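You operate a simulated robot arm through the tools that you are given. There is no shell and no other tool.

You are at the controls of a simulated robot arm. One attempt, no reset.

## Task
Try cylinder 2 straight from the outlet that holds the green plug.
Fine: plug to the blue rail, yellow tube end from 2 A into that outlet; vent shut, air on till the rod is out, then air off and vented.

It is judged by the outcome, as a careful person would: the job done as asked, and still so three seconds after it is handed in. It fails if anything else is knocked over, pushed out of place, dropped, spilled or broken.

## Robot
A 7-joint arm with a two-finger parallel gripper, fixed in place. Base frame: the origin is on the floor under the middle of its stand, x ahead of it, y to its left, z up; the work surface is at about z = 880. Lengths are in mm, angles in rad, forces in N, time in s.
It reaches about 1247 mm from its shoulder. Its first joint turns from -2.304 to 2.304 rad. Payload 3.91 kg.
Tool frame: the origin (TCP) lies between the finger pads and is the grasp point; the fingertips stand 30 mm ahead of it; z points along the fingers, y is the line along which they close. The gripper opens to 110 mm. The fingers are 20 mm wide and 10 mm thick; the gripper's body (48 by 112 mm) begins 55 mm behind the TCP.
Orientation is told as [roll, pitch, yaw] about the base's x, y, z axes, in that order, counted from this pose: with the fingers straight down and closing along the base's y, the tool's x points along the base's -x, its y along +y and its z along -z.

## Interface
- The arm moves only by the tool servo_tool. Its argument "plan" is text: rows parted by semicolons, each of 7 numbers parted by spaces: the shift along the tool's x, y, z in units of 500 mm (1.0 is 500 mm), then the turn, a rotation vector about the tool's x, y, z in units of 45 degrees (1.0 is 45 degrees), then the closure in counts, from 0 (fully open) to 255 (shut). In form: tx ty tz ax ay az claw; .... A call has 1 to 20 rows; each row is the pose to reach, as a shift and turn from the pose commanded when the call began, along the tool's axes at that moment. A call with a number of a shift or a turn outside -1 to 1 is refused whole. A row lasts 0.2 s, in which the tool goes at most 50 mm and 0.15 rad; a call with a longer step from one row to the next is refused whole, and so is a gripper value outside its range. Where a pose cannot be reached the arm comes as near as it can. A force on the tool above 90 N (or 10 N above the force at the start of the call, whichever is more), or a blocked arm, ends the call early, and 0.2 s more pass. Each finger travels about 108 mm/s and halts on what it meets, pressing with about 43 N; the grip force reading is that of the motor and also rises with nothing between the fingers. The clock runs only during rows and for 0.2 s after the last one: add rows that repeat a pose to give the fingers time. The reply holds the time, the measured pose of the TCP, the force on the tool along the base axes, the opening and the grip force, in the units named above and with some noise, with the torque about the TCP (base axes, N m) and any sound that the robot's microphone picked up.
- Cameras (640 x 400 px; columns grow to the right, rows downward): "scene" is fixed at [406.4, 646.6, 1631.5]; the picture's right is [0.81, 0.58, 0.00], its down [0.44, -0.61, -0.66] and it looks along [-0.38, 0.53, -0.75] (base axes); focal length 214 px, centre (320, 200). "wrist" rides on the gripper at [72, 17, -103] in the tool frame; the picture's right is [-0.23, 0.97, 0.00], its down [-0.76, -0.18, -0.62] and it looks along [-0.61, -0.14, 0.78] (tool axes); focal length 222 px, centre (320, 200). There is no depth. A picture from a camera that has moved, and an enlarged one, comes with that camera's place and axes in the base frame and with its lens. The place of the scene camera against the robot may be out by one fixed shift of up to 12 mm in any direction.
- camera(camera): a new picture of that camera. No time passes.
- inspect(camera, box): a new picture of the part [left, top, right, bottom] of that camera's present view, enlarged. No time passes.
- sign_off(): hands the job in; it is judged then, once.

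Nothing tells you positions but the pictures and the camera data. Unless the task says otherwise, let go and move clear before handing in.

The tools are called after "Request:" as name(argument=value, ...) on one line, values as JSON. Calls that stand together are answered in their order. servo_tool: Moves the arm, as the interface text tells. Its arguments: {"type":"object","properties":{"plan":{"type":"string"}},"required":["plan"]} The other tools are called the same way: camera (camera) takes a picture; inspect (camera, box) takes an enlarged picture of a part of a camera's view; sign_off () hands the job in.

At the start:

```text
t: 0.0
tcp_pos: [308.2, 521.7, 1376.2]
orientation: [0.0, 0.001, -0.001]
wrist_force: [0.2, 0.0, -0.2]
ft_torque: [-0.02, 0.01, 0.0]
opening: 109.8
finger_force: 0.1
```

scene: 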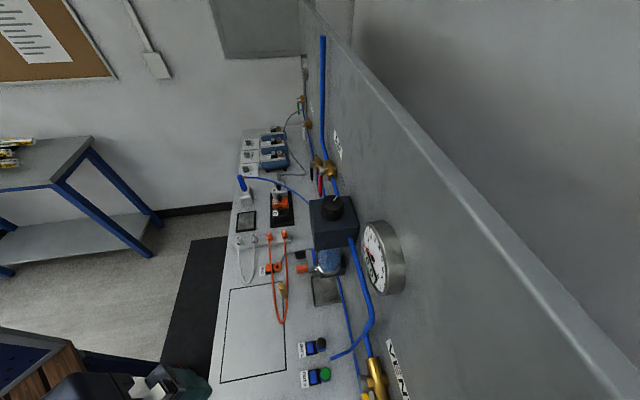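
wrist: 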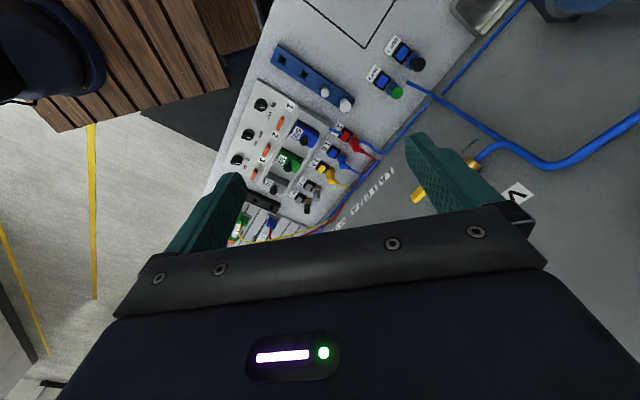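

I see a bench along a wall panel with pneumatic parts: outlets, valves, cylinders, and a blue rail. I will look closer before moving.

Request:
inspect(camera="scene", box=[200, 160, 400, 285])

Request:
inspect(camera="scene", box=[220, 275, 420, 400])

Request:
inspect(camera="wrist", box=[220, 40, 420, 165])

Request:
inspect(camera="wrist", box=[220, 130, 420, 255])

```text
3.20 times, centred on (300, 222) of scene
camera zoom: at [406.4, 646.6, 1631.5], right [0.81, 0.58, 0.0], down [0.44, -0.61, -0.66], along [-0.38, 0.53, -0.75], focal length 686 px, centre (384, 128)
```

zoom: 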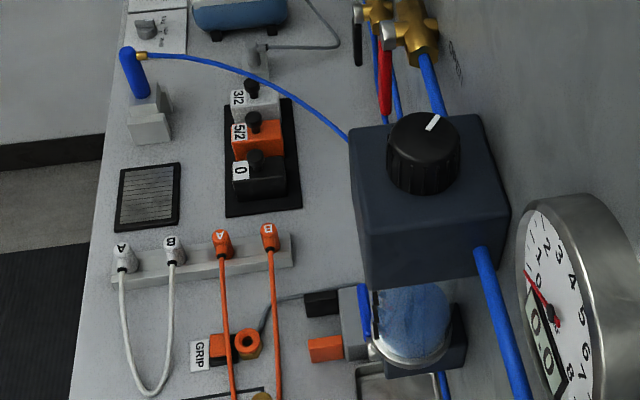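

```text
3.20 times, centred on (320, 338) of scene
camera zoom: at [406.4, 646.6, 1631.5], right [0.81, 0.58, 0.0], down [0.44, -0.61, -0.66], along [-0.38, 0.53, -0.75], focal length 686 px, centre (320, -240)
```

zoom: 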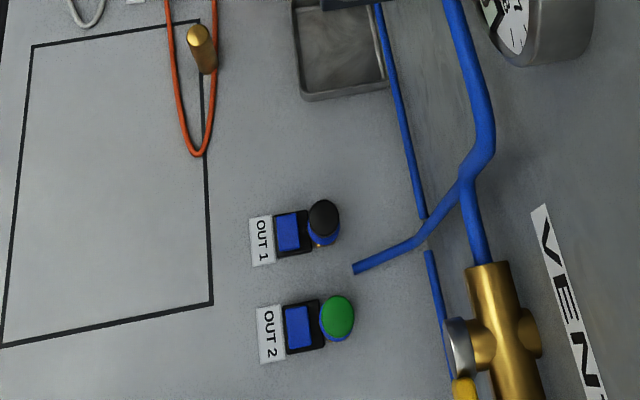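

```text
3.20 times, centred on (320, 102) of wrist
camera zoom: at [237.3, 539.3, 1478.7], right [0.23, 0.97, 0.0], down [0.76, -0.18, 0.62], along [0.61, -0.14, -0.78], focal length 711 px, centre (320, 512)
```

zoom: 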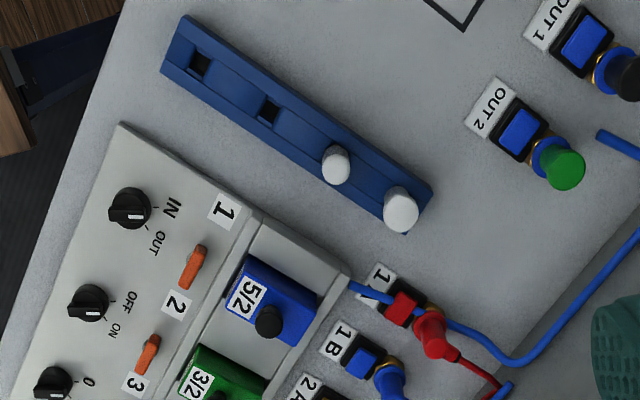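

```text
3.20 times, centred on (320, 192) of wrist
camera zoom: at [237.3, 539.3, 1478.7], right [0.23, 0.97, 0.0], down [0.76, -0.18, 0.62], along [0.61, -0.14, -0.78], focal length 711 px, centre (320, 224)
```

zoom: 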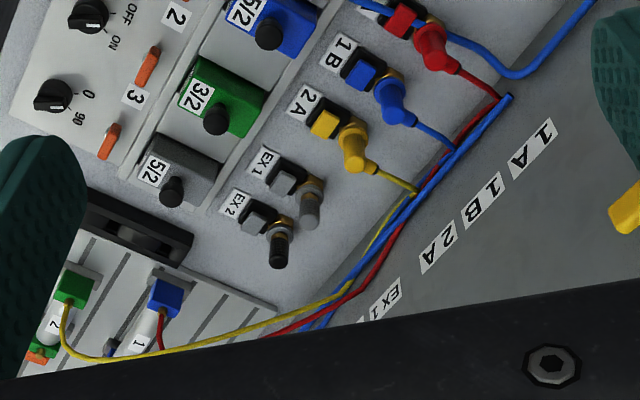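

The bench seems to lie turned about 40° to the base, with the wall panel on the far side; OUT 2 holds the green plug near (400, 680), and the blue rail and port 2 A are farther along. I'll zoom on more parts before moving.

Request:
inspect(camera="scene", box=[220, 80, 380, 180])

Request:
inspect(camera="scene", box=[290, 320, 418, 400])

Request:
inspect(camera="wrist", box=[340, 20, 440, 105])

Request:
inspect(camera="wrist", box=[230, 60, 330, 125])

Request:
inspect(camera="wrist", box=[290, 120, 390, 185])

Request:
inspect(camera="wrist", box=[380, 100, 560, 220])

```text
4.00 times, centred on (300, 130) of scene
camera zoom: at [406.4, 646.6, 1631.5], right [0.81, 0.58, 0.0], down [0.44, -0.61, -0.66], along [-0.38, 0.53, -0.75], focal length 858 px, centre (400, 480)
```

zoom: 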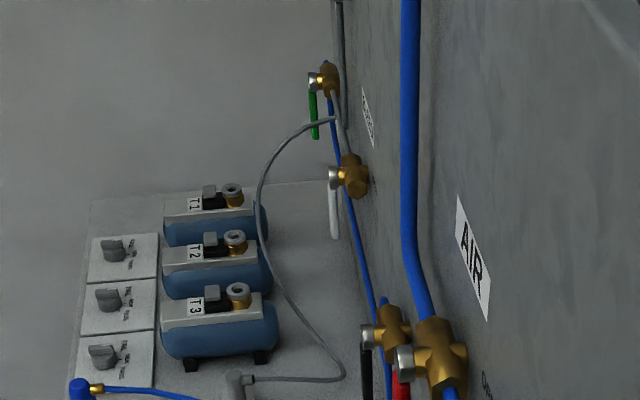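

```text
5.00 times, centred on (354, 360) of scene
camera zoom: at [406.4, 646.6, 1631.5], right [0.81, 0.58, 0.0], down [0.44, -0.61, -0.66], along [-0.38, 0.53, -0.75], focal length 1072 px, centre (150, -600)
```

zoom: 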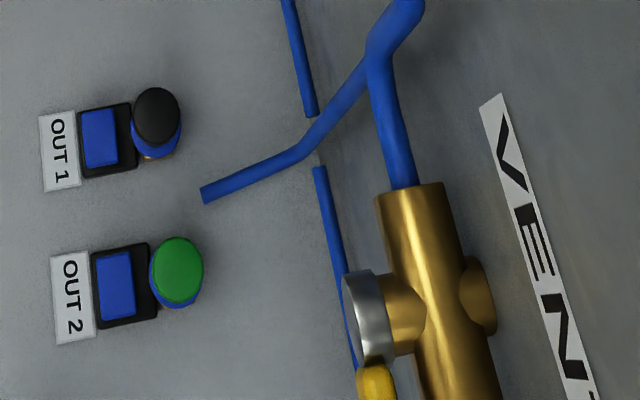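

```text
4.71 times, centred on (390, 62) of wrist
camera zoom: at [237.3, 539.3, 1478.7], right [0.23, 0.97, 0.0], down [0.76, -0.18, 0.62], along [0.61, -0.14, -0.78], focal length 1045 px, centre (-9, 847)
```

zoom: 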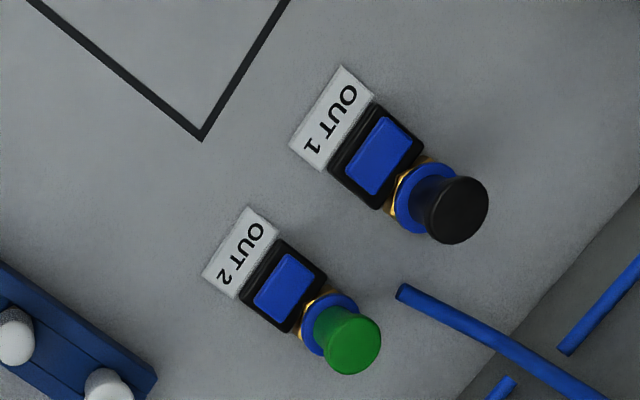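

```text
6.15 times, centred on (280, 92) of wrist
camera zoom: at [237.3, 539.3, 1478.7], right [0.23, 0.97, 0.0], down [0.76, -0.18, 0.62], along [0.61, -0.14, -0.78], focal length 1367 px, centre (566, 862)
```

zoom: 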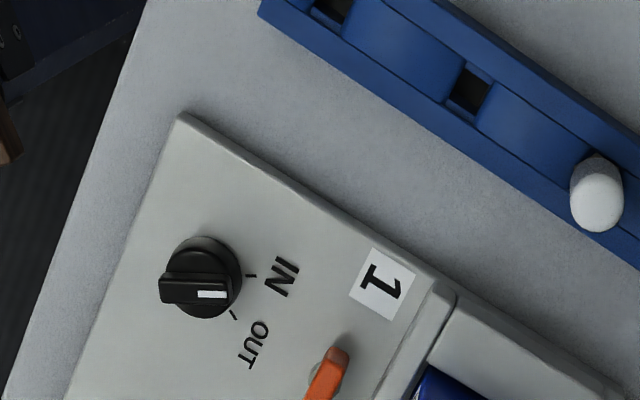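

```text
6.15 times, centred on (340, 152) of wrist
camera zoom: at [237.3, 539.3, 1478.7], right [0.23, 0.97, 0.0], down [0.76, -0.18, 0.62], along [0.61, -0.14, -0.78], focal length 1367 px, centre (197, 492)
```

zoom: 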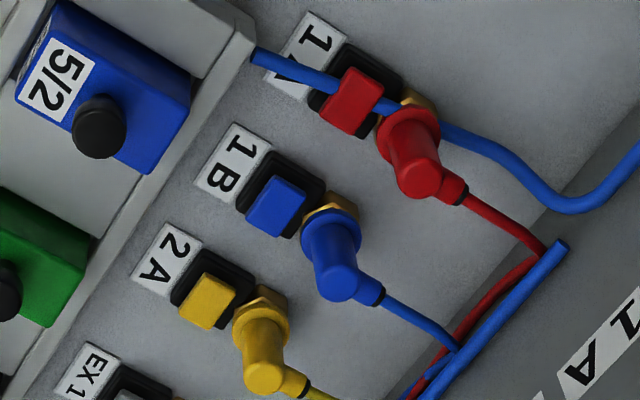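

```text
3.33 times, centred on (470, 160) of wrist
camera zoom: at [237.3, 539.3, 1478.7], right [0.23, 0.97, 0.0], down [0.76, -0.18, 0.62], along [0.61, -0.14, -0.78], focal length 740 px, centre (-180, 333)
```

zoom: 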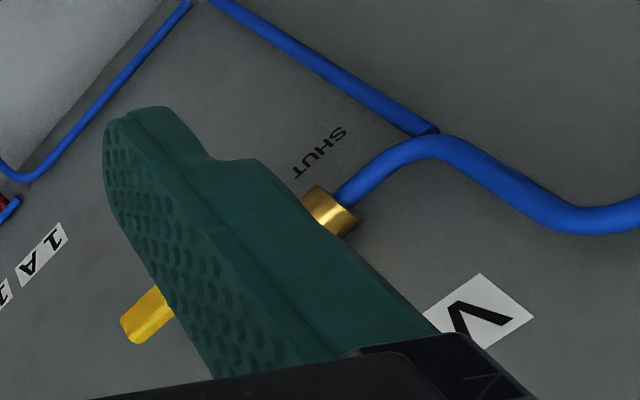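

The plugs stand upright in brass sockets, each behind a small block with a coloured button; the green one is around (404, 680, top ≈ 914). Next I move above OUT 2, turned to face the wall, for a closer look.

Request:
servo_tool(plan="-0.0145 0.0325 0.0615 0 0 -0.111 0; -0.029 0.065 0.123 0 0 -0.222 0; -0.0435 0.0975 0.1845 0 0 -0.333 0; -0.058 0.13 0.246 0 0 -0.444 0; -0.0725 0.1625 0.3075 0 0 -0.556 0; -0.087 0.195 0.369 0 0 -0.667 0; -0.1015 0.2275 0.4305 0 0 -0.778 0; -0.116 0.26 0.492 0 0 -0.889 0; -0.116 0.26 0.492 0 0 -0.889 0")

Request:
camera(camera="wrist")

Request:
camera(camera="scene")

```text
t: 2.0
tcp_pos: [368.4, 650.3, 1127.0]
orientation: [0.0, -0.001, 0.699]
wrist_force: [0.0, 0.5, -0.1]
ft_torque: [0.01, -0.01, 0.0]
opening: 109.9
finger_force: 0.0
```

```text
taken
camera wrist: at [303.1, 617.3, 1230.0], right [-0.45, 0.89, 0.0], down [0.7, 0.35, 0.62], along [0.56, 0.28, -0.78], focal length 222 px, centre (320, 200)
```

wrist: 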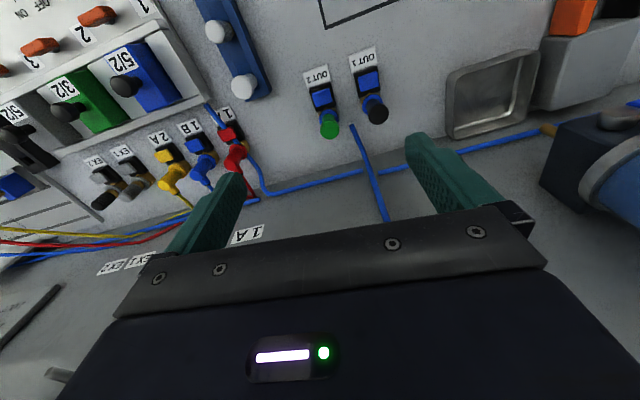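

```text
taken
```

scene: 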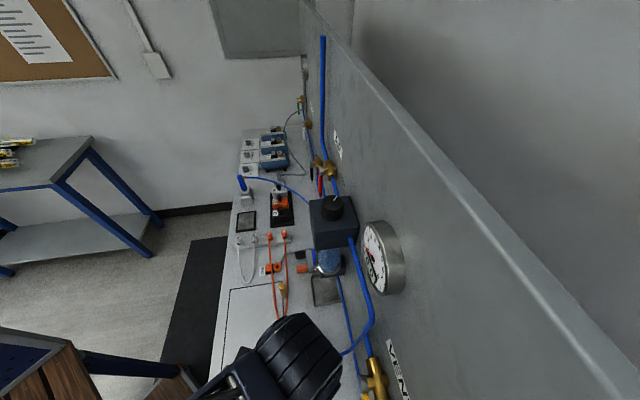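

I'm above OUT 2 now; the outlets, rail and 2 A ports are all in view. I zoom into each for detail.

Request:
inspect(camera="wrist", box=[280, 30, 420, 150])

Request:
inspect(camera="wrist", box=[80, 80, 260, 200])

Request:
inspect(camera="wrist", box=[0, 0, 280, 130])

Request:
inspect(camera="wrist", box=[500, 0, 640, 200])

Request:
inspect(camera="scene", box=[280, 90, 380, 200])

Request:
inspect(camera="scene", box=[330, 190, 430, 310])

```text
3.33 times, centred on (350, 90) of wrist
camera zoom: at [303.1, 617.3, 1230.0], right [-0.45, 0.89, 0.0], down [0.7, 0.35, 0.62], along [0.56, 0.28, -0.78], focal length 740 px, centre (220, 567)
```

zoom: 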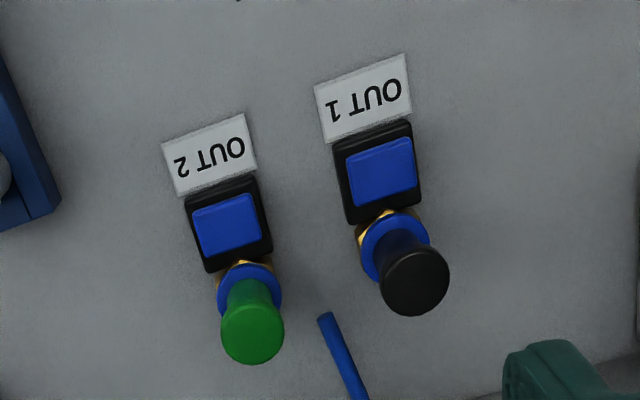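

```text
3.33 times, centred on (170, 140) of wrist
camera zoom: at [303.1, 617.3, 1230.0], right [-0.45, 0.89, 0.0], down [0.7, 0.35, 0.62], along [0.56, 0.28, -0.78], focal length 740 px, centre (820, 400)
```

zoom: 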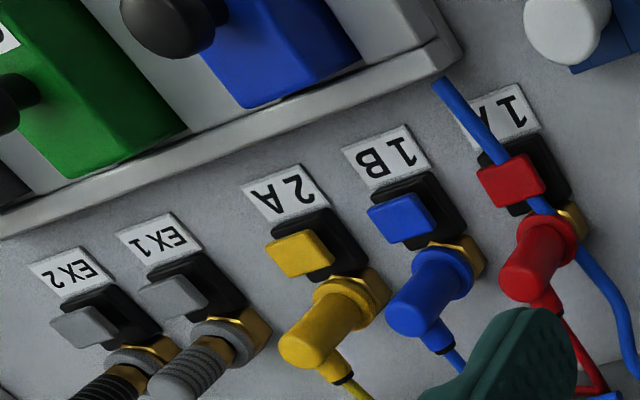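

```text
2.29 times, centred on (140, 65) of wrist
camera zoom: at [303.1, 617.3, 1230.0], right [-0.45, 0.89, 0.0], down [0.7, 0.35, 0.62], along [0.56, 0.28, -0.78], focal length 508 px, centre (731, 509)
```

zoom: 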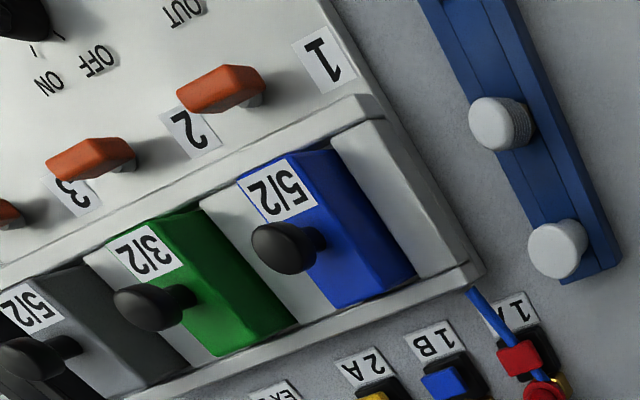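

```text
2.00 times, centred on (570, 100) of wrist
camera zoom: at [303.1, 617.3, 1230.0], right [-0.45, 0.89, 0.0], down [0.7, 0.35, 0.62], along [0.56, 0.28, -0.78], focal length 444 px, centre (-180, 400)
```

zoom: 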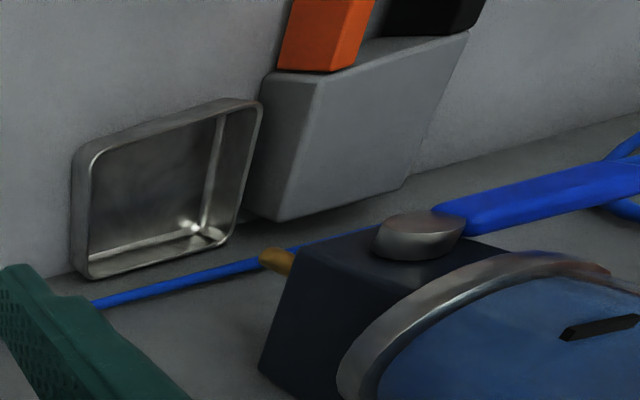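

```text
3.64 times, centred on (330, 145) of scene
camera zoom: at [406.4, 646.6, 1631.5], right [0.81, 0.58, 0.0], down [0.44, -0.61, -0.66], along [-0.38, 0.53, -0.75], focal length 780 px, centre (284, 400)
```

zoom: 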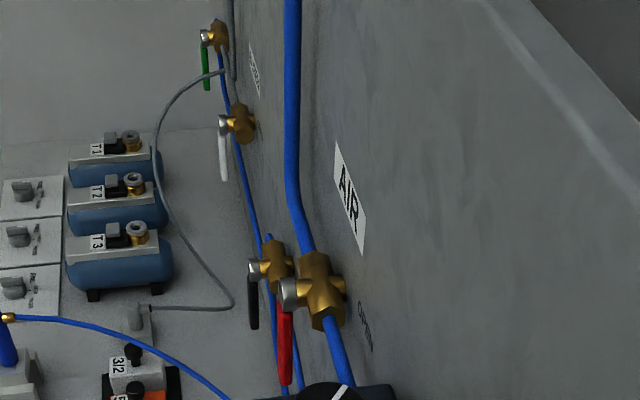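

```text
3.33 times, centred on (380, 250) of scene
camera zoom: at [406.4, 646.6, 1631.5], right [0.81, 0.58, 0.0], down [0.44, -0.61, -0.66], along [-0.38, 0.53, -0.75], focal length 715 px, centre (120, 33)
```

zoom: 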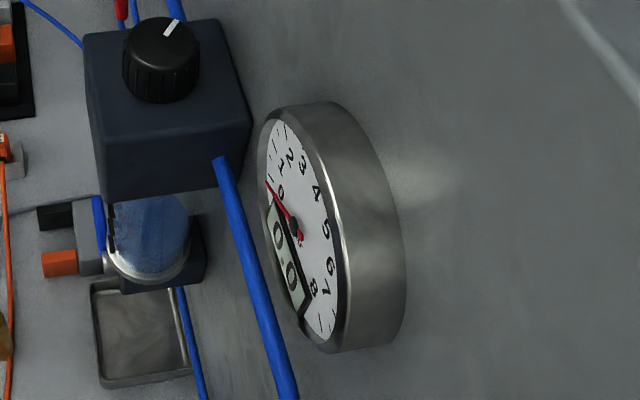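

The outlets have square blue buttons beside upright plugs; the AIR valve has a red lever and the VENT valve a yellow one on the wall. Next I tilt the wrist to look at the VENT valve horizontally.

Request:
servo_tool(plan="0.02 -0.0033 -0.0033 0 -0.1667 0 0; 0.04 -0.0067 -0.0067 0 -0.3333 0 0; 0.06 -0.01 -0.01 0 -0.5 0 0; 0.08 -0.0133 -0.0133 0 -0.6667 0 0; 0.1 -0.0167 -0.0167 0 -0.8333 0 0; 0.12 -0.02 -0.02 0 -1 0 0; 0.12 -0.02 -0.02 0 -1 0 0")

Request:
camera(camera="wrist")

Request:
inspect(camera="scene", box=[220, 275, 420, 400])

```text
t: 3.6
tcp_pos: [324.9, 603.5, 1139.8]
orientation: [-0.001, -0.785, 0.699]
wrist_force: [0.2, -0.2, 0.5]
ft_torque: [-0.03, 0.01, 0.02]
opening: 110.0
finger_force: 0.0
```

```text
taken
camera wrist: at [220.7, 538.5, 1160.5], right [-0.5, 0.85, 0.16], down [0.19, -0.07, 0.98], along [0.84, 0.52, -0.12], focal length 222 px, centre (320, 200)
```

wrist: 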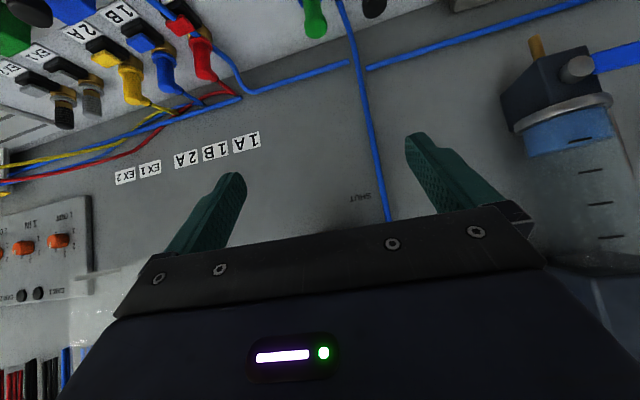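

```text
3.20 times, centred on (320, 338) of scene
camera zoom: at [406.4, 646.6, 1631.5], right [0.81, 0.58, 0.0], down [0.44, -0.61, -0.66], along [-0.38, 0.53, -0.75], focal length 686 px, centre (320, -240)
```

zoom: 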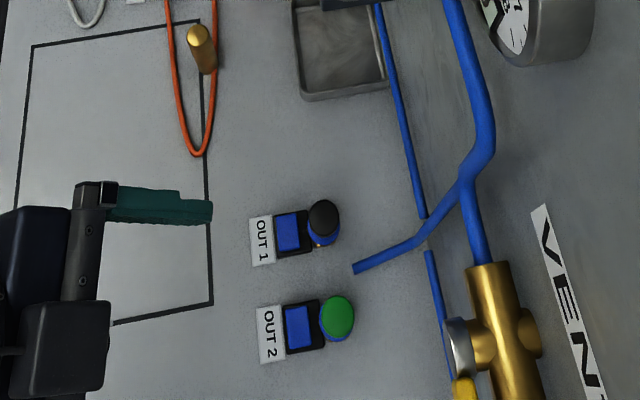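

SHUT is printed under the vent valve, and triangulation puts the wall at about n = 830 mm along the bench normal. The valve itself is hidden behind the gripper, so I raise the arm to see it.

Request:
servo_tool(plan="-0.0368 -0.012 -0.0594 0 0 0 0; -0.0736 -0.024 -0.1188 0 0 0 0; -0.1104 -0.036 -0.1782 0 0 0 0; -0.1472 -0.048 -0.2376 0 0 0 0; -0.184 -0.06 -0.297 0 0 0 0; -0.184 -0.06 -0.297 0 0 0 0")

Request:
camera(camera="wrist")

Request:
inspect(camera="wrist", box=[240, 40, 440, 165])

```text
t: 5.0
tcp_pos: [314.8, 556.7, 1309.3]
orientation: [0.0, -0.784, 0.698]
wrist_force: [0.2, 1.0, -1.1]
ft_torque: [-0.02, 0.02, -0.04]
opening: 110.2
finger_force: 0.0
```

```text
taken
camera wrist: at [209.2, 490.2, 1330.8], right [-0.5, 0.85, 0.16], down [0.19, -0.07, 0.98], along [0.84, 0.52, -0.12], focal length 222 px, centre (320, 200)
```

wrist: 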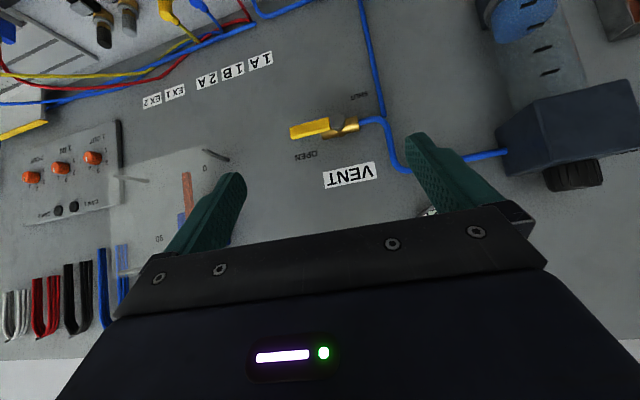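

```text
3.20 times, centred on (340, 102) of wrist
camera zoom: at [209.2, 490.2, 1330.8], right [-0.5, 0.85, 0.16], down [0.19, -0.07, 0.98], along [0.84, 0.52, -0.12], focal length 711 px, centre (256, 512)
```

zoom: 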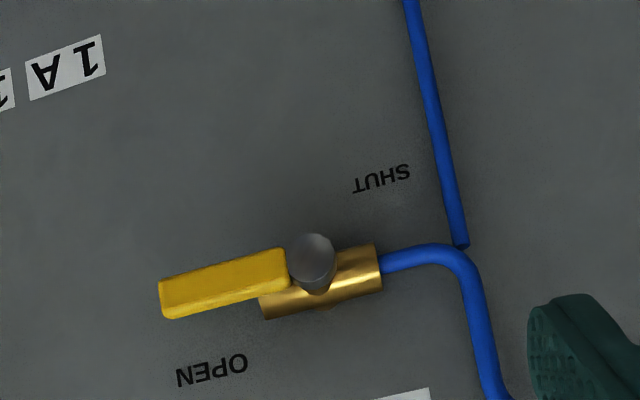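

The vent lever lies along its pipe by OPEN, with SHUT below it, so the vent is open now; its hub is near u = 240, z = 1190. Next I slide along the bench to look at the AIR valve the same way.

Request:
servo_tool(plan="0 0.08 0 0 0 0 0; 0 0.16 0 0 0 0 0; 0 0.24 0 0 0 0 0; 0 0.32 0 0 0 0 0; 0 0.4 0 0 0 0 0; 0 0.48 0 0 0 0 0; 0 0.56 0 0 0 0 0; 0 0.64 0 0 0 0 0; 0 0.72 0 0 0 0 0; 0 0.72 0 0 0 0 0")

Request:
camera(camera="wrist")

Request:
camera(camera="scene")

```text
t: 7.2
tcp_pos: [82.8, 829.9, 1310.0]
orientation: [0.0, -0.785, 0.697]
wrist_force: [0.4, -0.3, -0.1]
ft_torque: [0.0, 0.01, 0.02]
opening: 110.0
finger_force: 0.1
```

```text
taken
camera wrist: at [-22.1, 763.4, 1330.8], right [-0.5, 0.85, 0.16], down [0.19, -0.07, 0.98], along [0.84, 0.52, -0.12], focal length 222 px, centre (320, 200)
```

wrist: 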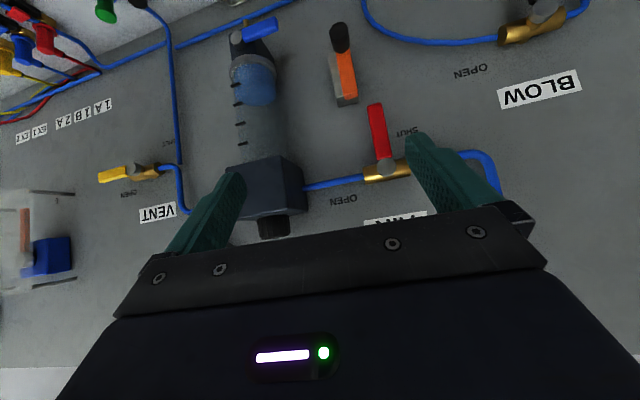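

```text
taken
```

scene: 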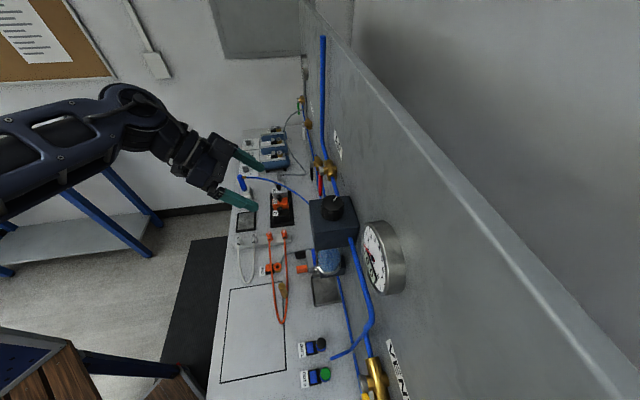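

Request:
inspect(camera="wrist", box=[290, 80, 450, 240])

Request:
inspect(camera="wrist", box=[60, 100, 260, 260])

Request:
inspect(camera="wrist", box=[0, 200, 100, 290])

```text
2.50 times, centred on (370, 160) of wrist
camera zoom: at [-22.1, 763.4, 1330.8], right [-0.5, 0.85, 0.16], down [0.19, -0.07, 0.98], along [0.84, 0.52, -0.12], focal length 555 px, centre (195, 300)
```

zoom: 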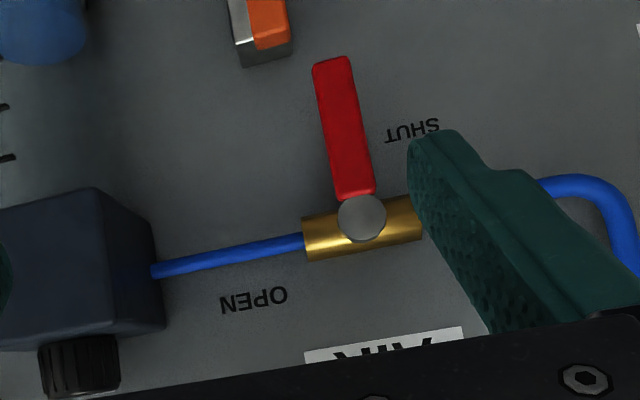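

```text
2.50 times, centred on (160, 180) of wrist
camera zoom: at [-22.1, 763.4, 1330.8], right [-0.5, 0.85, 0.16], down [0.19, -0.07, 0.98], along [0.84, 0.52, -0.12], focal length 555 px, centre (720, 250)
```

zoom: 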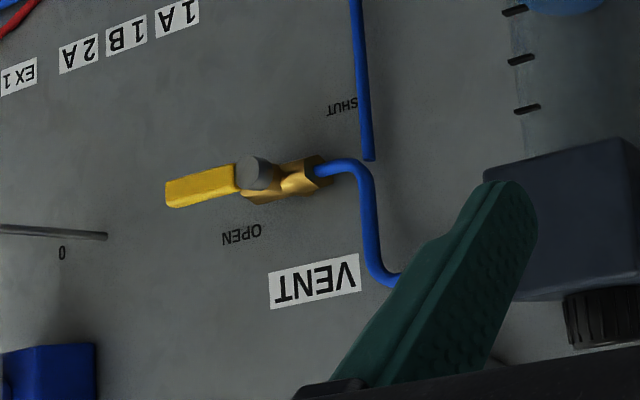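

```text
4.44 times, centred on (50, 245) of wrist
camera zoom: at [-22.1, 763.4, 1330.8], right [-0.5, 0.85, 0.16], down [0.19, -0.07, 0.98], along [0.84, 0.52, -0.12], focal length 987 px, centre (1520, 0)
```

zoom: 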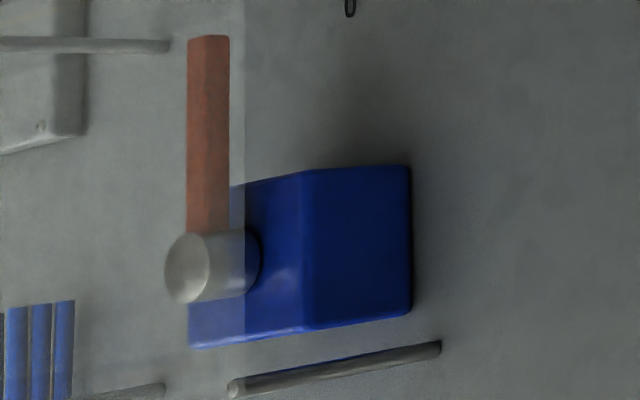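

AIR is shut now: its red lever points down by SHUT, and OPEN lies toward the regulator side. Next I return to OUT 2 for a close view of the plug and its button.

Request:
servo_tool(plan="0 -0.08 0 0 0 0 0; 0 -0.16 0 0 0 0 0; 0 -0.24 0 0 0 0 0; 0 -0.32 0 0 0 0 0; 0 -0.4 0 0 0 0 0; 0 -0.48 0 0 0 0 0; 0 -0.56 0 0 0 0 0; 0 -0.64 0 0 0 0 0; 0.0269 -0.64 0.0756 0 0.167 0 0; 0.0538 -0.64 0.1513 0 0.333 0 0; 0.0806 -0.64 0.2269 0 0.5 0 0; 0.1075 -0.64 0.3025 0 0.667 0 0; 0.1344 -0.64 0.3781 0 0.833 0 0; 0.1613 -0.64 0.4538 0 1 0 0; 0.1881 -0.64 0.5294 0 1 0 0; 0.215 -0.64 0.605 0 1 0 0; 0.215 -0.64 0.605 0 1 0 0")

Request:
camera(camera="wrist")

Request:
inspect(camera="wrist", box=[240, 60, 440, 185])

```text
t: 10.8
tcp_pos: [394.6, 679.5, 1020.4]
orientation: [0.0, 0.001, 0.697]
wrist_force: [-0.6, 0.1, 0.3]
ft_torque: [0.02, -0.01, 0.0]
opening: 110.2
finger_force: 0.0
```

```text
taken
camera wrist: at [328.6, 646.1, 1122.7], right [-0.45, 0.89, 0.0], down [0.7, 0.35, 0.62], along [0.56, 0.28, -0.78], focal length 222 px, centre (320, 200)
```

wrist: 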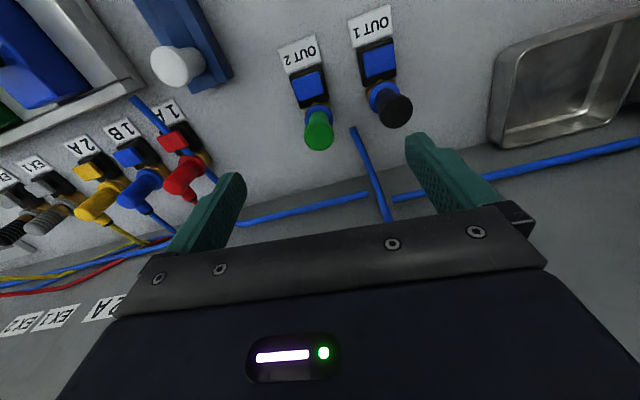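

```text
3.20 times, centred on (340, 122) of wrist
camera zoom: at [328.6, 646.1, 1122.7], right [-0.45, 0.89, 0.0], down [0.7, 0.35, 0.62], along [0.56, 0.28, -0.78], focal length 711 px, centre (256, 448)
```

zoom: 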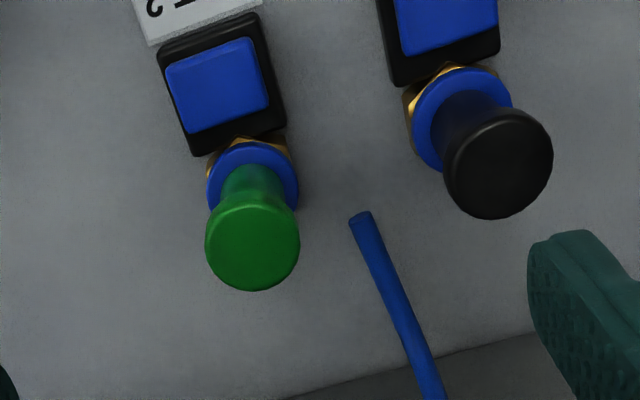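

The green plug stands about 58 mm above the bench at roughly (397, 679), with a narrow neck under a wider cap. Zooming in on buttons and collars to judge whether a release must be pressed.

Request:
inspect(camera="wrist", box=[270, 30, 350, 155])

Request:
inspect(camera="wrist", box=[60, 120, 220, 250])

Request:
inspect(camera="wrist", box=[120, 0, 250, 100])

```text
3.20 times, centred on (310, 92) of wrist
camera zoom: at [328.6, 646.1, 1122.7], right [-0.45, 0.89, 0.0], down [0.7, 0.35, 0.62], along [0.56, 0.28, -0.78], focal length 711 px, centre (352, 544)
```

zoom: 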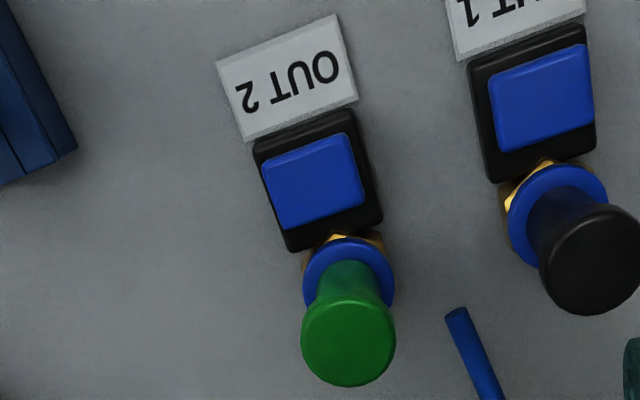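

```text
3.08 times, centred on (140, 185) of wrist
camera zoom: at [328.6, 646.1, 1122.7], right [-0.45, 0.89, 0.0], down [0.7, 0.35, 0.62], along [0.56, 0.28, -0.78], focal length 684 px, centre (874, 246)
```

zoom: 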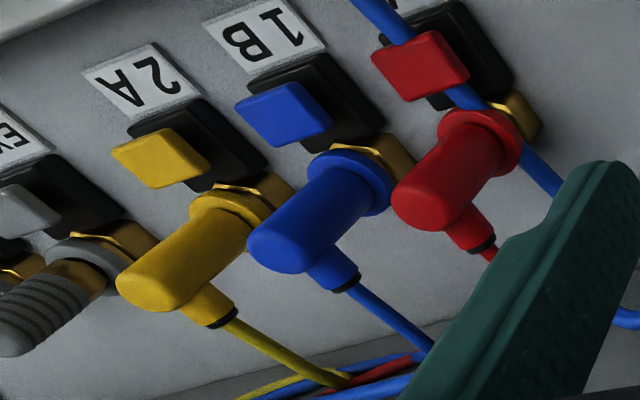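

```text
4.00 times, centred on (185, 50) of wrist
camera zoom: at [328.6, 646.1, 1122.7], right [-0.45, 0.89, 0.0], down [0.7, 0.35, 0.62], along [0.56, 0.28, -0.78], focal length 888 px, centre (860, 800)
```

zoom: 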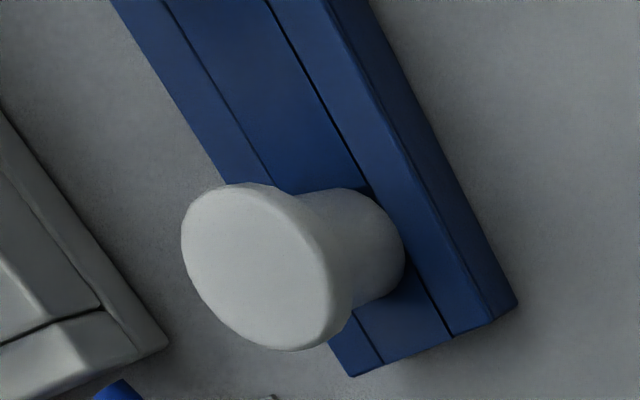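

The buttons stand proud of their blocks; the 2 A elbow stands upright with its tube leaving toward the wall. I'll first lower onto the green plug with a part-open gripper and check alignment.

Request:
servo_tool(plan="-0.004 -0.004 0 0 0 0 130; -0.004 -0.004 0.02 0 0 0 130; -0.004 -0.004 0.05 0 0 0 130; -0.004 -0.004 0.08 0 0 0 130; -0.004 -0.004 0.11 0 0 0 130; -0.004 -0.004 0.11 0 0 0 130")

Request:
camera(camera="wrist")

Request:
inspect(camera="scene", box=[260, 300, 400, 400])

```text
t: 12.2
tcp_pos: [398.4, 678.9, 966.0]
orientation: [0.002, 0.001, 0.697]
wrist_force: [0.6, -1.4, -0.3]
ft_torque: [-0.04, 0.0, 0.01]
opening: 53.9
finger_force: 0.0
```

```text
taken
camera wrist: at [332.5, 645.2, 1068.6], right [-0.45, 0.89, 0.0], down [0.7, 0.35, 0.62], along [0.56, 0.28, -0.78], focal length 222 px, centre (320, 200)
```

wrist: 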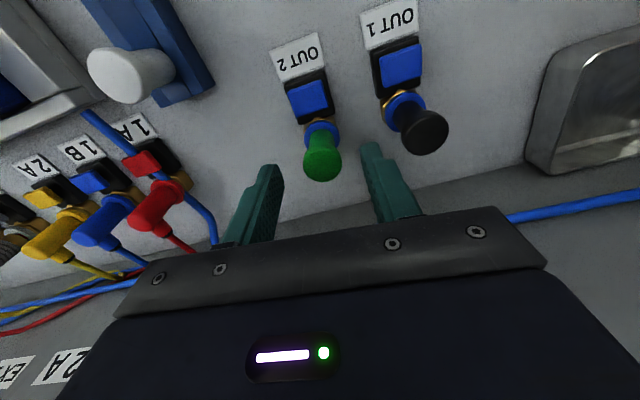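

```text
4.00 times, centred on (330, 350) of scene
camera zoom: at [406.4, 646.6, 1631.5], right [0.81, 0.58, 0.0], down [0.44, -0.61, -0.66], along [-0.38, 0.53, -0.75], focal length 858 px, centre (280, -400)
```

zoom: 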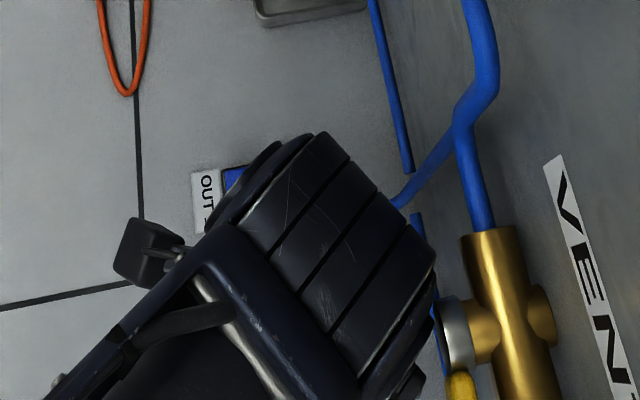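

The plug cap sits centred between the open fingertips at tip height. I lower about 34 mm so the cap is at the grasp point with tips above the collar, then close.

Request:
servo_tool(plan="0 0 0.034 0 0 0 130; 0 0 0.068 0 0 0 130; 0 0 0.068 0 0 0 255; 0 0 0.068 0 0 0 255; 0 0 0.068 0 0 0 255")

Request:
camera(camera="wrist")

```text
t: 13.4
tcp_pos: [395.8, 678.4, 932.8]
orientation: [0.002, -0.001, 0.7]
wrist_force: [-9.5, 18.7, -4.0]
ft_torque: [0.85, 0.47, 0.04]
opening: 18.7
finger_force: 43.0
```

```text
taken
camera wrist: at [330.3, 644.8, 1035.8], right [-0.45, 0.89, 0.0], down [0.7, 0.35, 0.62], along [0.56, 0.28, -0.78], focal length 222 px, centre (320, 200)
```

wrist: 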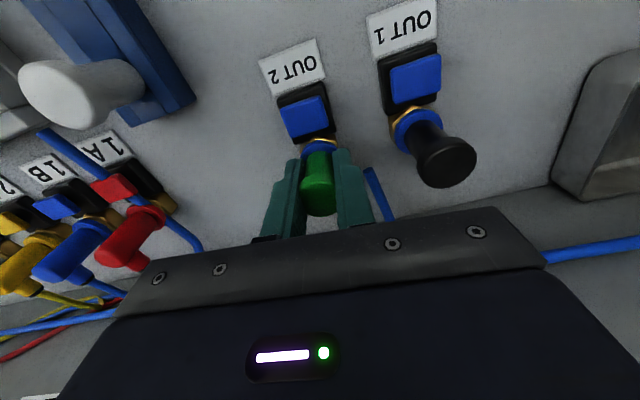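

The grip is on the plug's neck (18.7 mm) but there is about 20 N sideways along the bench. I'll ease the tool sideways to centre it before pulling.

Request:
servo_tool(plan="0 0.004 0 0 0 0 255; 0 0.004 0 0 0 0 255")

```text
t: 14.0
tcp_pos: [395.7, 678.9, 933.4]
orientation: [0.001, -0.001, 0.7]
wrist_force: [-11.9, 5.8, 3.3]
ft_torque: [0.27, 0.56, 0.0]
opening: 18.7
finger_force: 42.9
```

Sideways load has dropped; a bit more easing and then a gentle straight pull upward to see whether the plug is free.

Request:
servo_tool(plan="0.001 0.004 0 0 0 0 255; 0.001 0.004 -0.004 0 0 0 255; 0.001 0.004 -0.008 0 0 0 255; 0.001 0.004 -0.008 0 0 0 255")

Request:
camera(camera="wrist")

```text
t: 15.0
tcp_pos: [395.0, 678.4, 933.2]
orientation: [-0.002, 0.001, 0.699]
wrist_force: [1.8, 12.4, -28.1]
ft_torque: [0.63, -0.06, -0.02]
opening: 18.5
finger_force: 43.1
```

```text
taken
camera wrist: at [330.0, 645.7, 1036.1], right [-0.45, 0.89, 0.0], down [0.7, 0.36, 0.62], along [0.56, 0.28, -0.78], focal length 222 px, centre (320, 200)
```

wrist: 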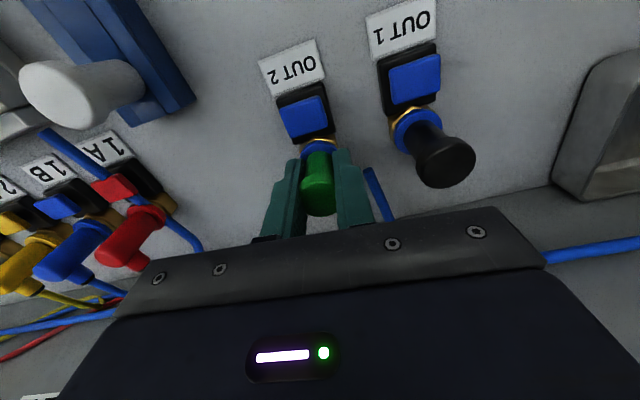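

Pulling with about 28 N does not move the plug, so it seems latched; the button beside it is most likely the release. I'll let go, rise, and line closed fingers up over the OUT 2 button.

Request:
servo_tool(plan="0 0 0.008 0 0 0 255; 0 0 0.008 0 0 0 130; 0 0 0.008 0 0 0 130; 0 0 -0.03 0 0 0 130; 0 0 -0.07 0 0 0 130; 0 0 -0.1 0 0 0 130; 0.035 0 -0.1 0 0 0 255; 0.072 0 -0.1 0 0 0 255; 0.072 0 -0.1 0 0 0 255; 0.072 0 -0.1 0 0 0 255")

Request:
camera(camera="wrist")

```text
t: 17.2
tcp_pos: [367.8, 655.1, 985.7]
orientation: [-0.001, -0.001, 0.698]
wrist_force: [0.4, 0.4, 0.7]
ft_torque: [-0.01, 0.0, 0.01]
opening: 0.0
finger_force: 38.1
```

```text
taken
camera wrist: at [302.0, 622.2, 1087.8], right [-0.45, 0.89, 0.0], down [0.7, 0.35, 0.62], along [0.56, 0.28, -0.78], focal length 222 px, centre (320, 200)
```

wrist: 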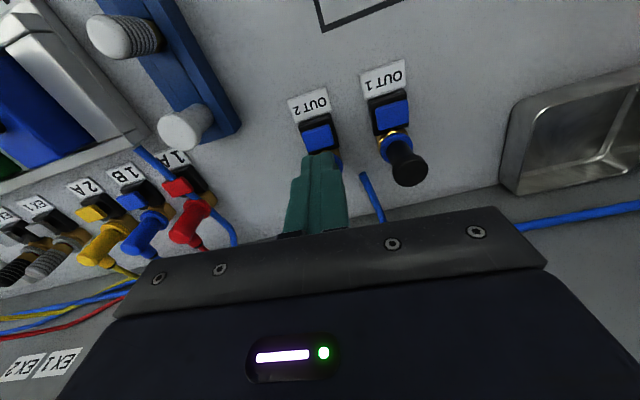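

Closed fingertips hover just over the OUT 2 button. I go straight down and press it gently in small steps.

Request:
servo_tool(plan="-0.005 -0.003 0.04 0 0 0 255; -0.005 -0.003 0.08 0 0 0 255; -0.005 -0.003 0.09 0 0 0 255; -0.005 -0.003 0.096 0 0 0 255; -0.005 -0.003 0.1 0 0 0 255")

Request:
camera(camera="wrist")

```text
t: 18.4
tcp_pos: [370.7, 655.2, 935.5]
orientation: [0.0, 0.0, 0.7]
wrist_force: [0.1, 0.5, 0.1]
ft_torque: [0.04, 0.02, 0.01]
opening: 0.0
finger_force: 37.5
```

```text
taken
camera wrist: at [306.1, 622.8, 1037.6], right [-0.45, 0.89, 0.0], down [0.7, 0.35, 0.62], along [0.56, 0.28, -0.78], focal length 222 px, centre (320, 200)
```

wrist: 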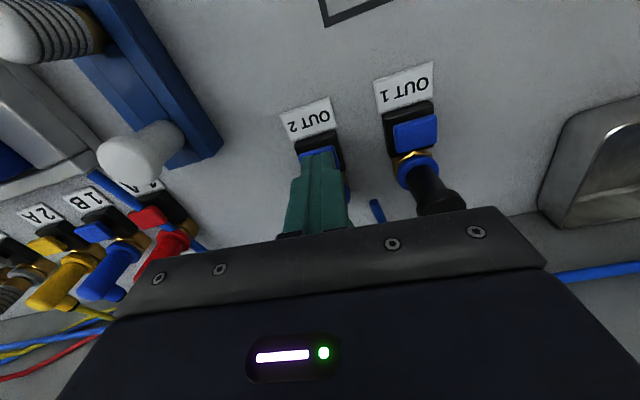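

No contact yet with tips at about z = 905. I keep pressing down in 2 mm steps watching the force.

Request:
servo_tool(plan="0 0 0.004 0 0 0 255; 0 0 0.008 0 0 0 255; 0 0 0.012 0 0 0 255")

Request:
inspect(camera="wrist", box=[270, 90, 430, 215])

```text
t: 19.2
tcp_pos: [370.7, 656.8, 930.1]
orientation: [0.001, 0.0, 0.698]
wrist_force: [0.4, -0.3, 1.8]
ft_torque: [0.02, -0.08, 0.0]
opening: 0.0
finger_force: 37.5
heard: click, click
```

```text
3.20 times, centred on (350, 152) of wrist
camera zoom: at [305.9, 623.6, 1032.3], right [-0.45, 0.89, 0.0], down [0.7, 0.35, 0.62], along [0.56, 0.28, -0.78], focal length 711 px, centre (224, 352)
```

zoom: 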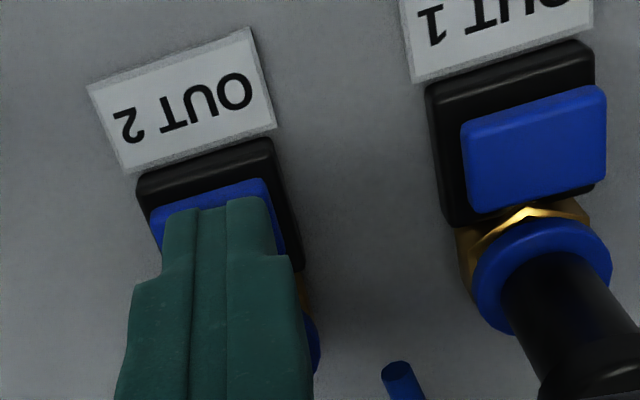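

A click was heard, so the button acted. I rise to see whether the button stays down or the plug has moved.

Request:
servo_tool(plan="0 0 -0.04 0 0 0 255; 0.02 0 -0.1 0 0 0 255; 0.05 0 -0.14 0 0 0 255; 0.05 0 -0.14 0 0 0 255")

Request:
inspect(camera="wrist", box=[260, 60, 420, 185])

Request:
inspect(camera="scene", box=[260, 300, 400, 400])

```text
t: 20.2
tcp_pos: [353.9, 640.2, 998.6]
orientation: [0.0, -0.002, 0.698]
wrist_force: [-0.5, 0.3, -0.5]
ft_torque: [-0.01, 0.03, -0.02]
opening: 0.2
finger_force: 37.5
```

```text
3.20 times, centred on (340, 122) of wrist
camera zoom: at [288.0, 606.1, 1100.8], right [-0.45, 0.89, 0.0], down [0.7, 0.35, 0.62], along [0.56, 0.28, -0.78], focal length 711 px, centre (256, 448)
```

zoom: 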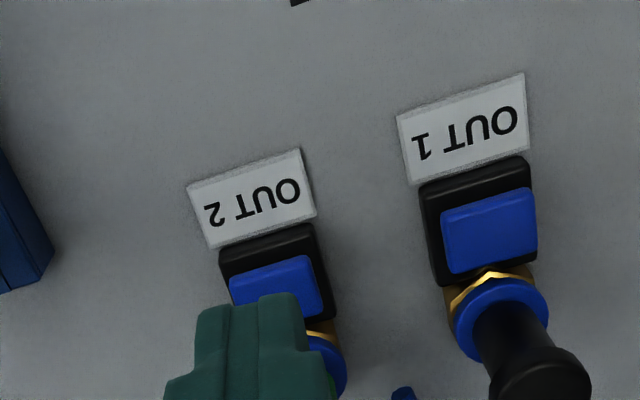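

```text
4.00 times, centred on (330, 350) of scene
camera zoom: at [406.4, 646.6, 1631.5], right [0.81, 0.58, 0.0], down [0.44, -0.61, -0.66], along [-0.38, 0.53, -0.75], focal length 858 px, centre (280, -400)
```

zoom: 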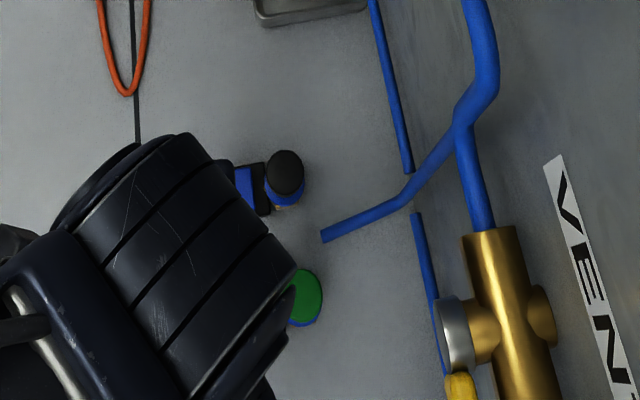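

The button has sprung back. I move back over the green plug with the gripper part-open to compare its height with before and try it again.

Request:
servo_tool(plan="-0.03 0.001 0 0 0 0 130; -0.08 0.003 0 0 0 0 130; -0.117 0.005 0.02 0 0 0 130; -0.117 0.005 0.065 0 0 0 130; -0.117 0.005 0.065 0 0 0 130")

Request:
camera(camera="wrist")

Request:
inspect(camera="wrist", box=[240, 60, 400, 185])

```text
t: 21.4
tcp_pos: [394.3, 678.2, 967.6]
orientation: [0.001, -0.002, 0.697]
wrist_force: [0.4, -0.8, -0.6]
ft_torque: [-0.01, -0.04, 0.02]
opening: 53.8
finger_force: 0.1
```

```text
taken
camera wrist: at [329.6, 646.4, 1070.2], right [-0.45, 0.89, 0.0], down [0.7, 0.35, 0.62], along [0.56, 0.28, -0.78], focal length 222 px, centre (320, 200)
```

wrist: 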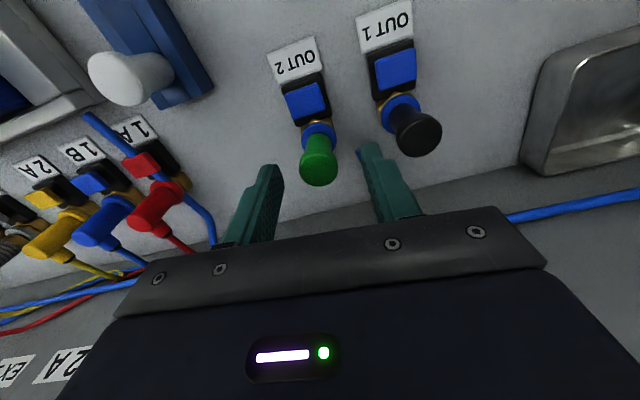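

```text
3.20 times, centred on (320, 122) of wrist
camera zoom: at [329.6, 646.4, 1070.2], right [-0.45, 0.89, 0.0], down [0.7, 0.35, 0.62], along [0.56, 0.28, -0.78], focal length 711 px, centre (320, 448)
```

zoom: 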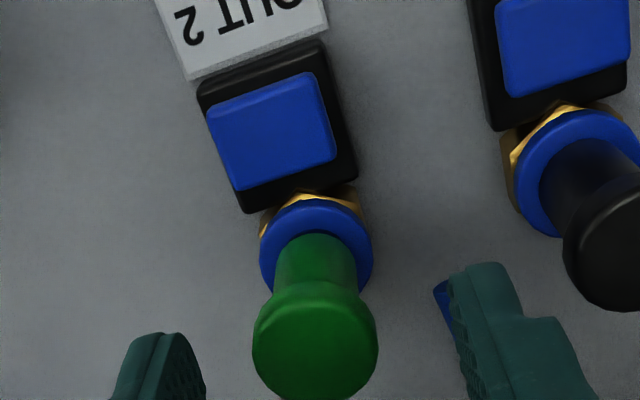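

The plug has popped up several mm, so the button released it. I lower again, grip it and lift straight up.

Request:
servo_tool(plan="0 0 0.03 0 0 0 130; 0 0 0.056 0 0 0 130; 0 0 0.056 0 0 0 255; 0 0 0.056 0 0 0 255; 0 0 0.056 0 0 0 255")

Request:
camera(camera="wrist")

```text
t: 22.6
tcp_pos: [395.2, 678.4, 939.2]
orientation: [0.0, -0.001, 0.698]
wrist_force: [0.1, 0.6, 0.7]
ft_torque: [0.02, 0.01, 0.0]
opening: 18.4
finger_force: 42.8
```

```text
taken
camera wrist: at [329.5, 645.6, 1041.8], right [-0.45, 0.89, 0.0], down [0.7, 0.35, 0.62], along [0.56, 0.28, -0.78], focal length 222 px, centre (320, 200)
```

wrist: 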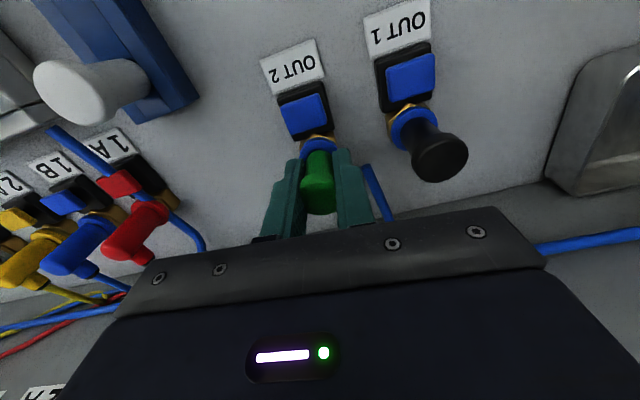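

The grip carries no side load, so the plug is free. Lifting straight up now.

Request:
servo_tool(plan="0 0 -0.01 0 0 0 255; 0 0 -0.03 0 0 0 255; 0 0 -0.06 0 0 0 255; 0 0 -0.1 0 0 0 255; 0 0 -0.16 0 0 0 255; 0 0 -0.22 0 0 0 255; 0 0 -0.22 0 0 0 255")

Request:
camera(camera="wrist")

Request:
inspect(camera="wrist", box=[240, 60, 400, 240])

```text
t: 24.2
tcp_pos: [395.2, 679.3, 1049.1]
orientation: [0.0, -0.002, 0.698]
wrist_force: [-0.3, 0.4, -0.4]
ft_torque: [-0.01, 0.01, 0.03]
opening: 18.3
finger_force: 42.6
```

```text
taken
camera wrist: at [330.1, 646.4, 1151.7], right [-0.45, 0.89, 0.0], down [0.7, 0.35, 0.62], along [0.56, 0.28, -0.78], focal length 222 px, centre (320, 200)
```

wrist: 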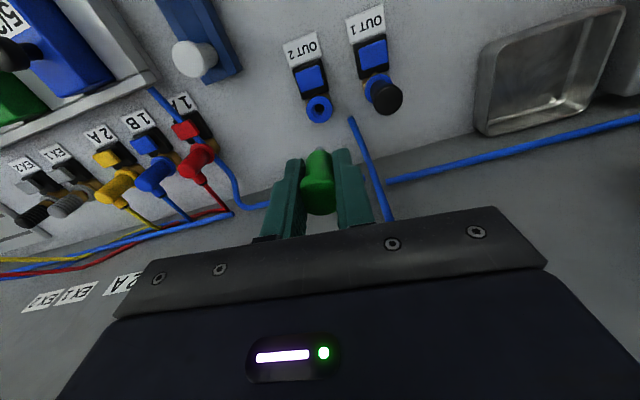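

```text
2.22 times, centred on (320, 150) of wrist
camera zoom: at [330.1, 646.4, 1151.7], right [-0.45, 0.89, 0.0], down [0.7, 0.35, 0.62], along [0.56, 0.28, -0.78], focal length 494 px, centre (320, 311)
```

zoom: 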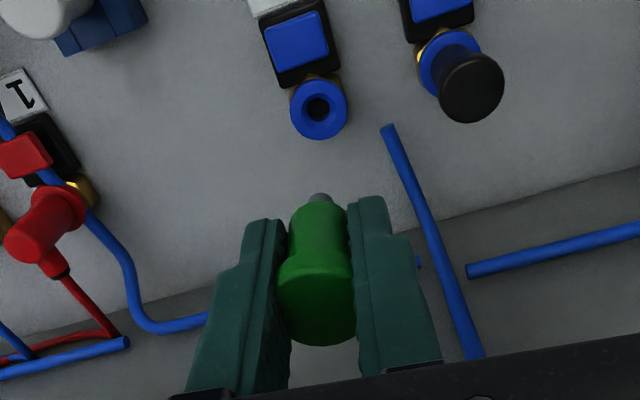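

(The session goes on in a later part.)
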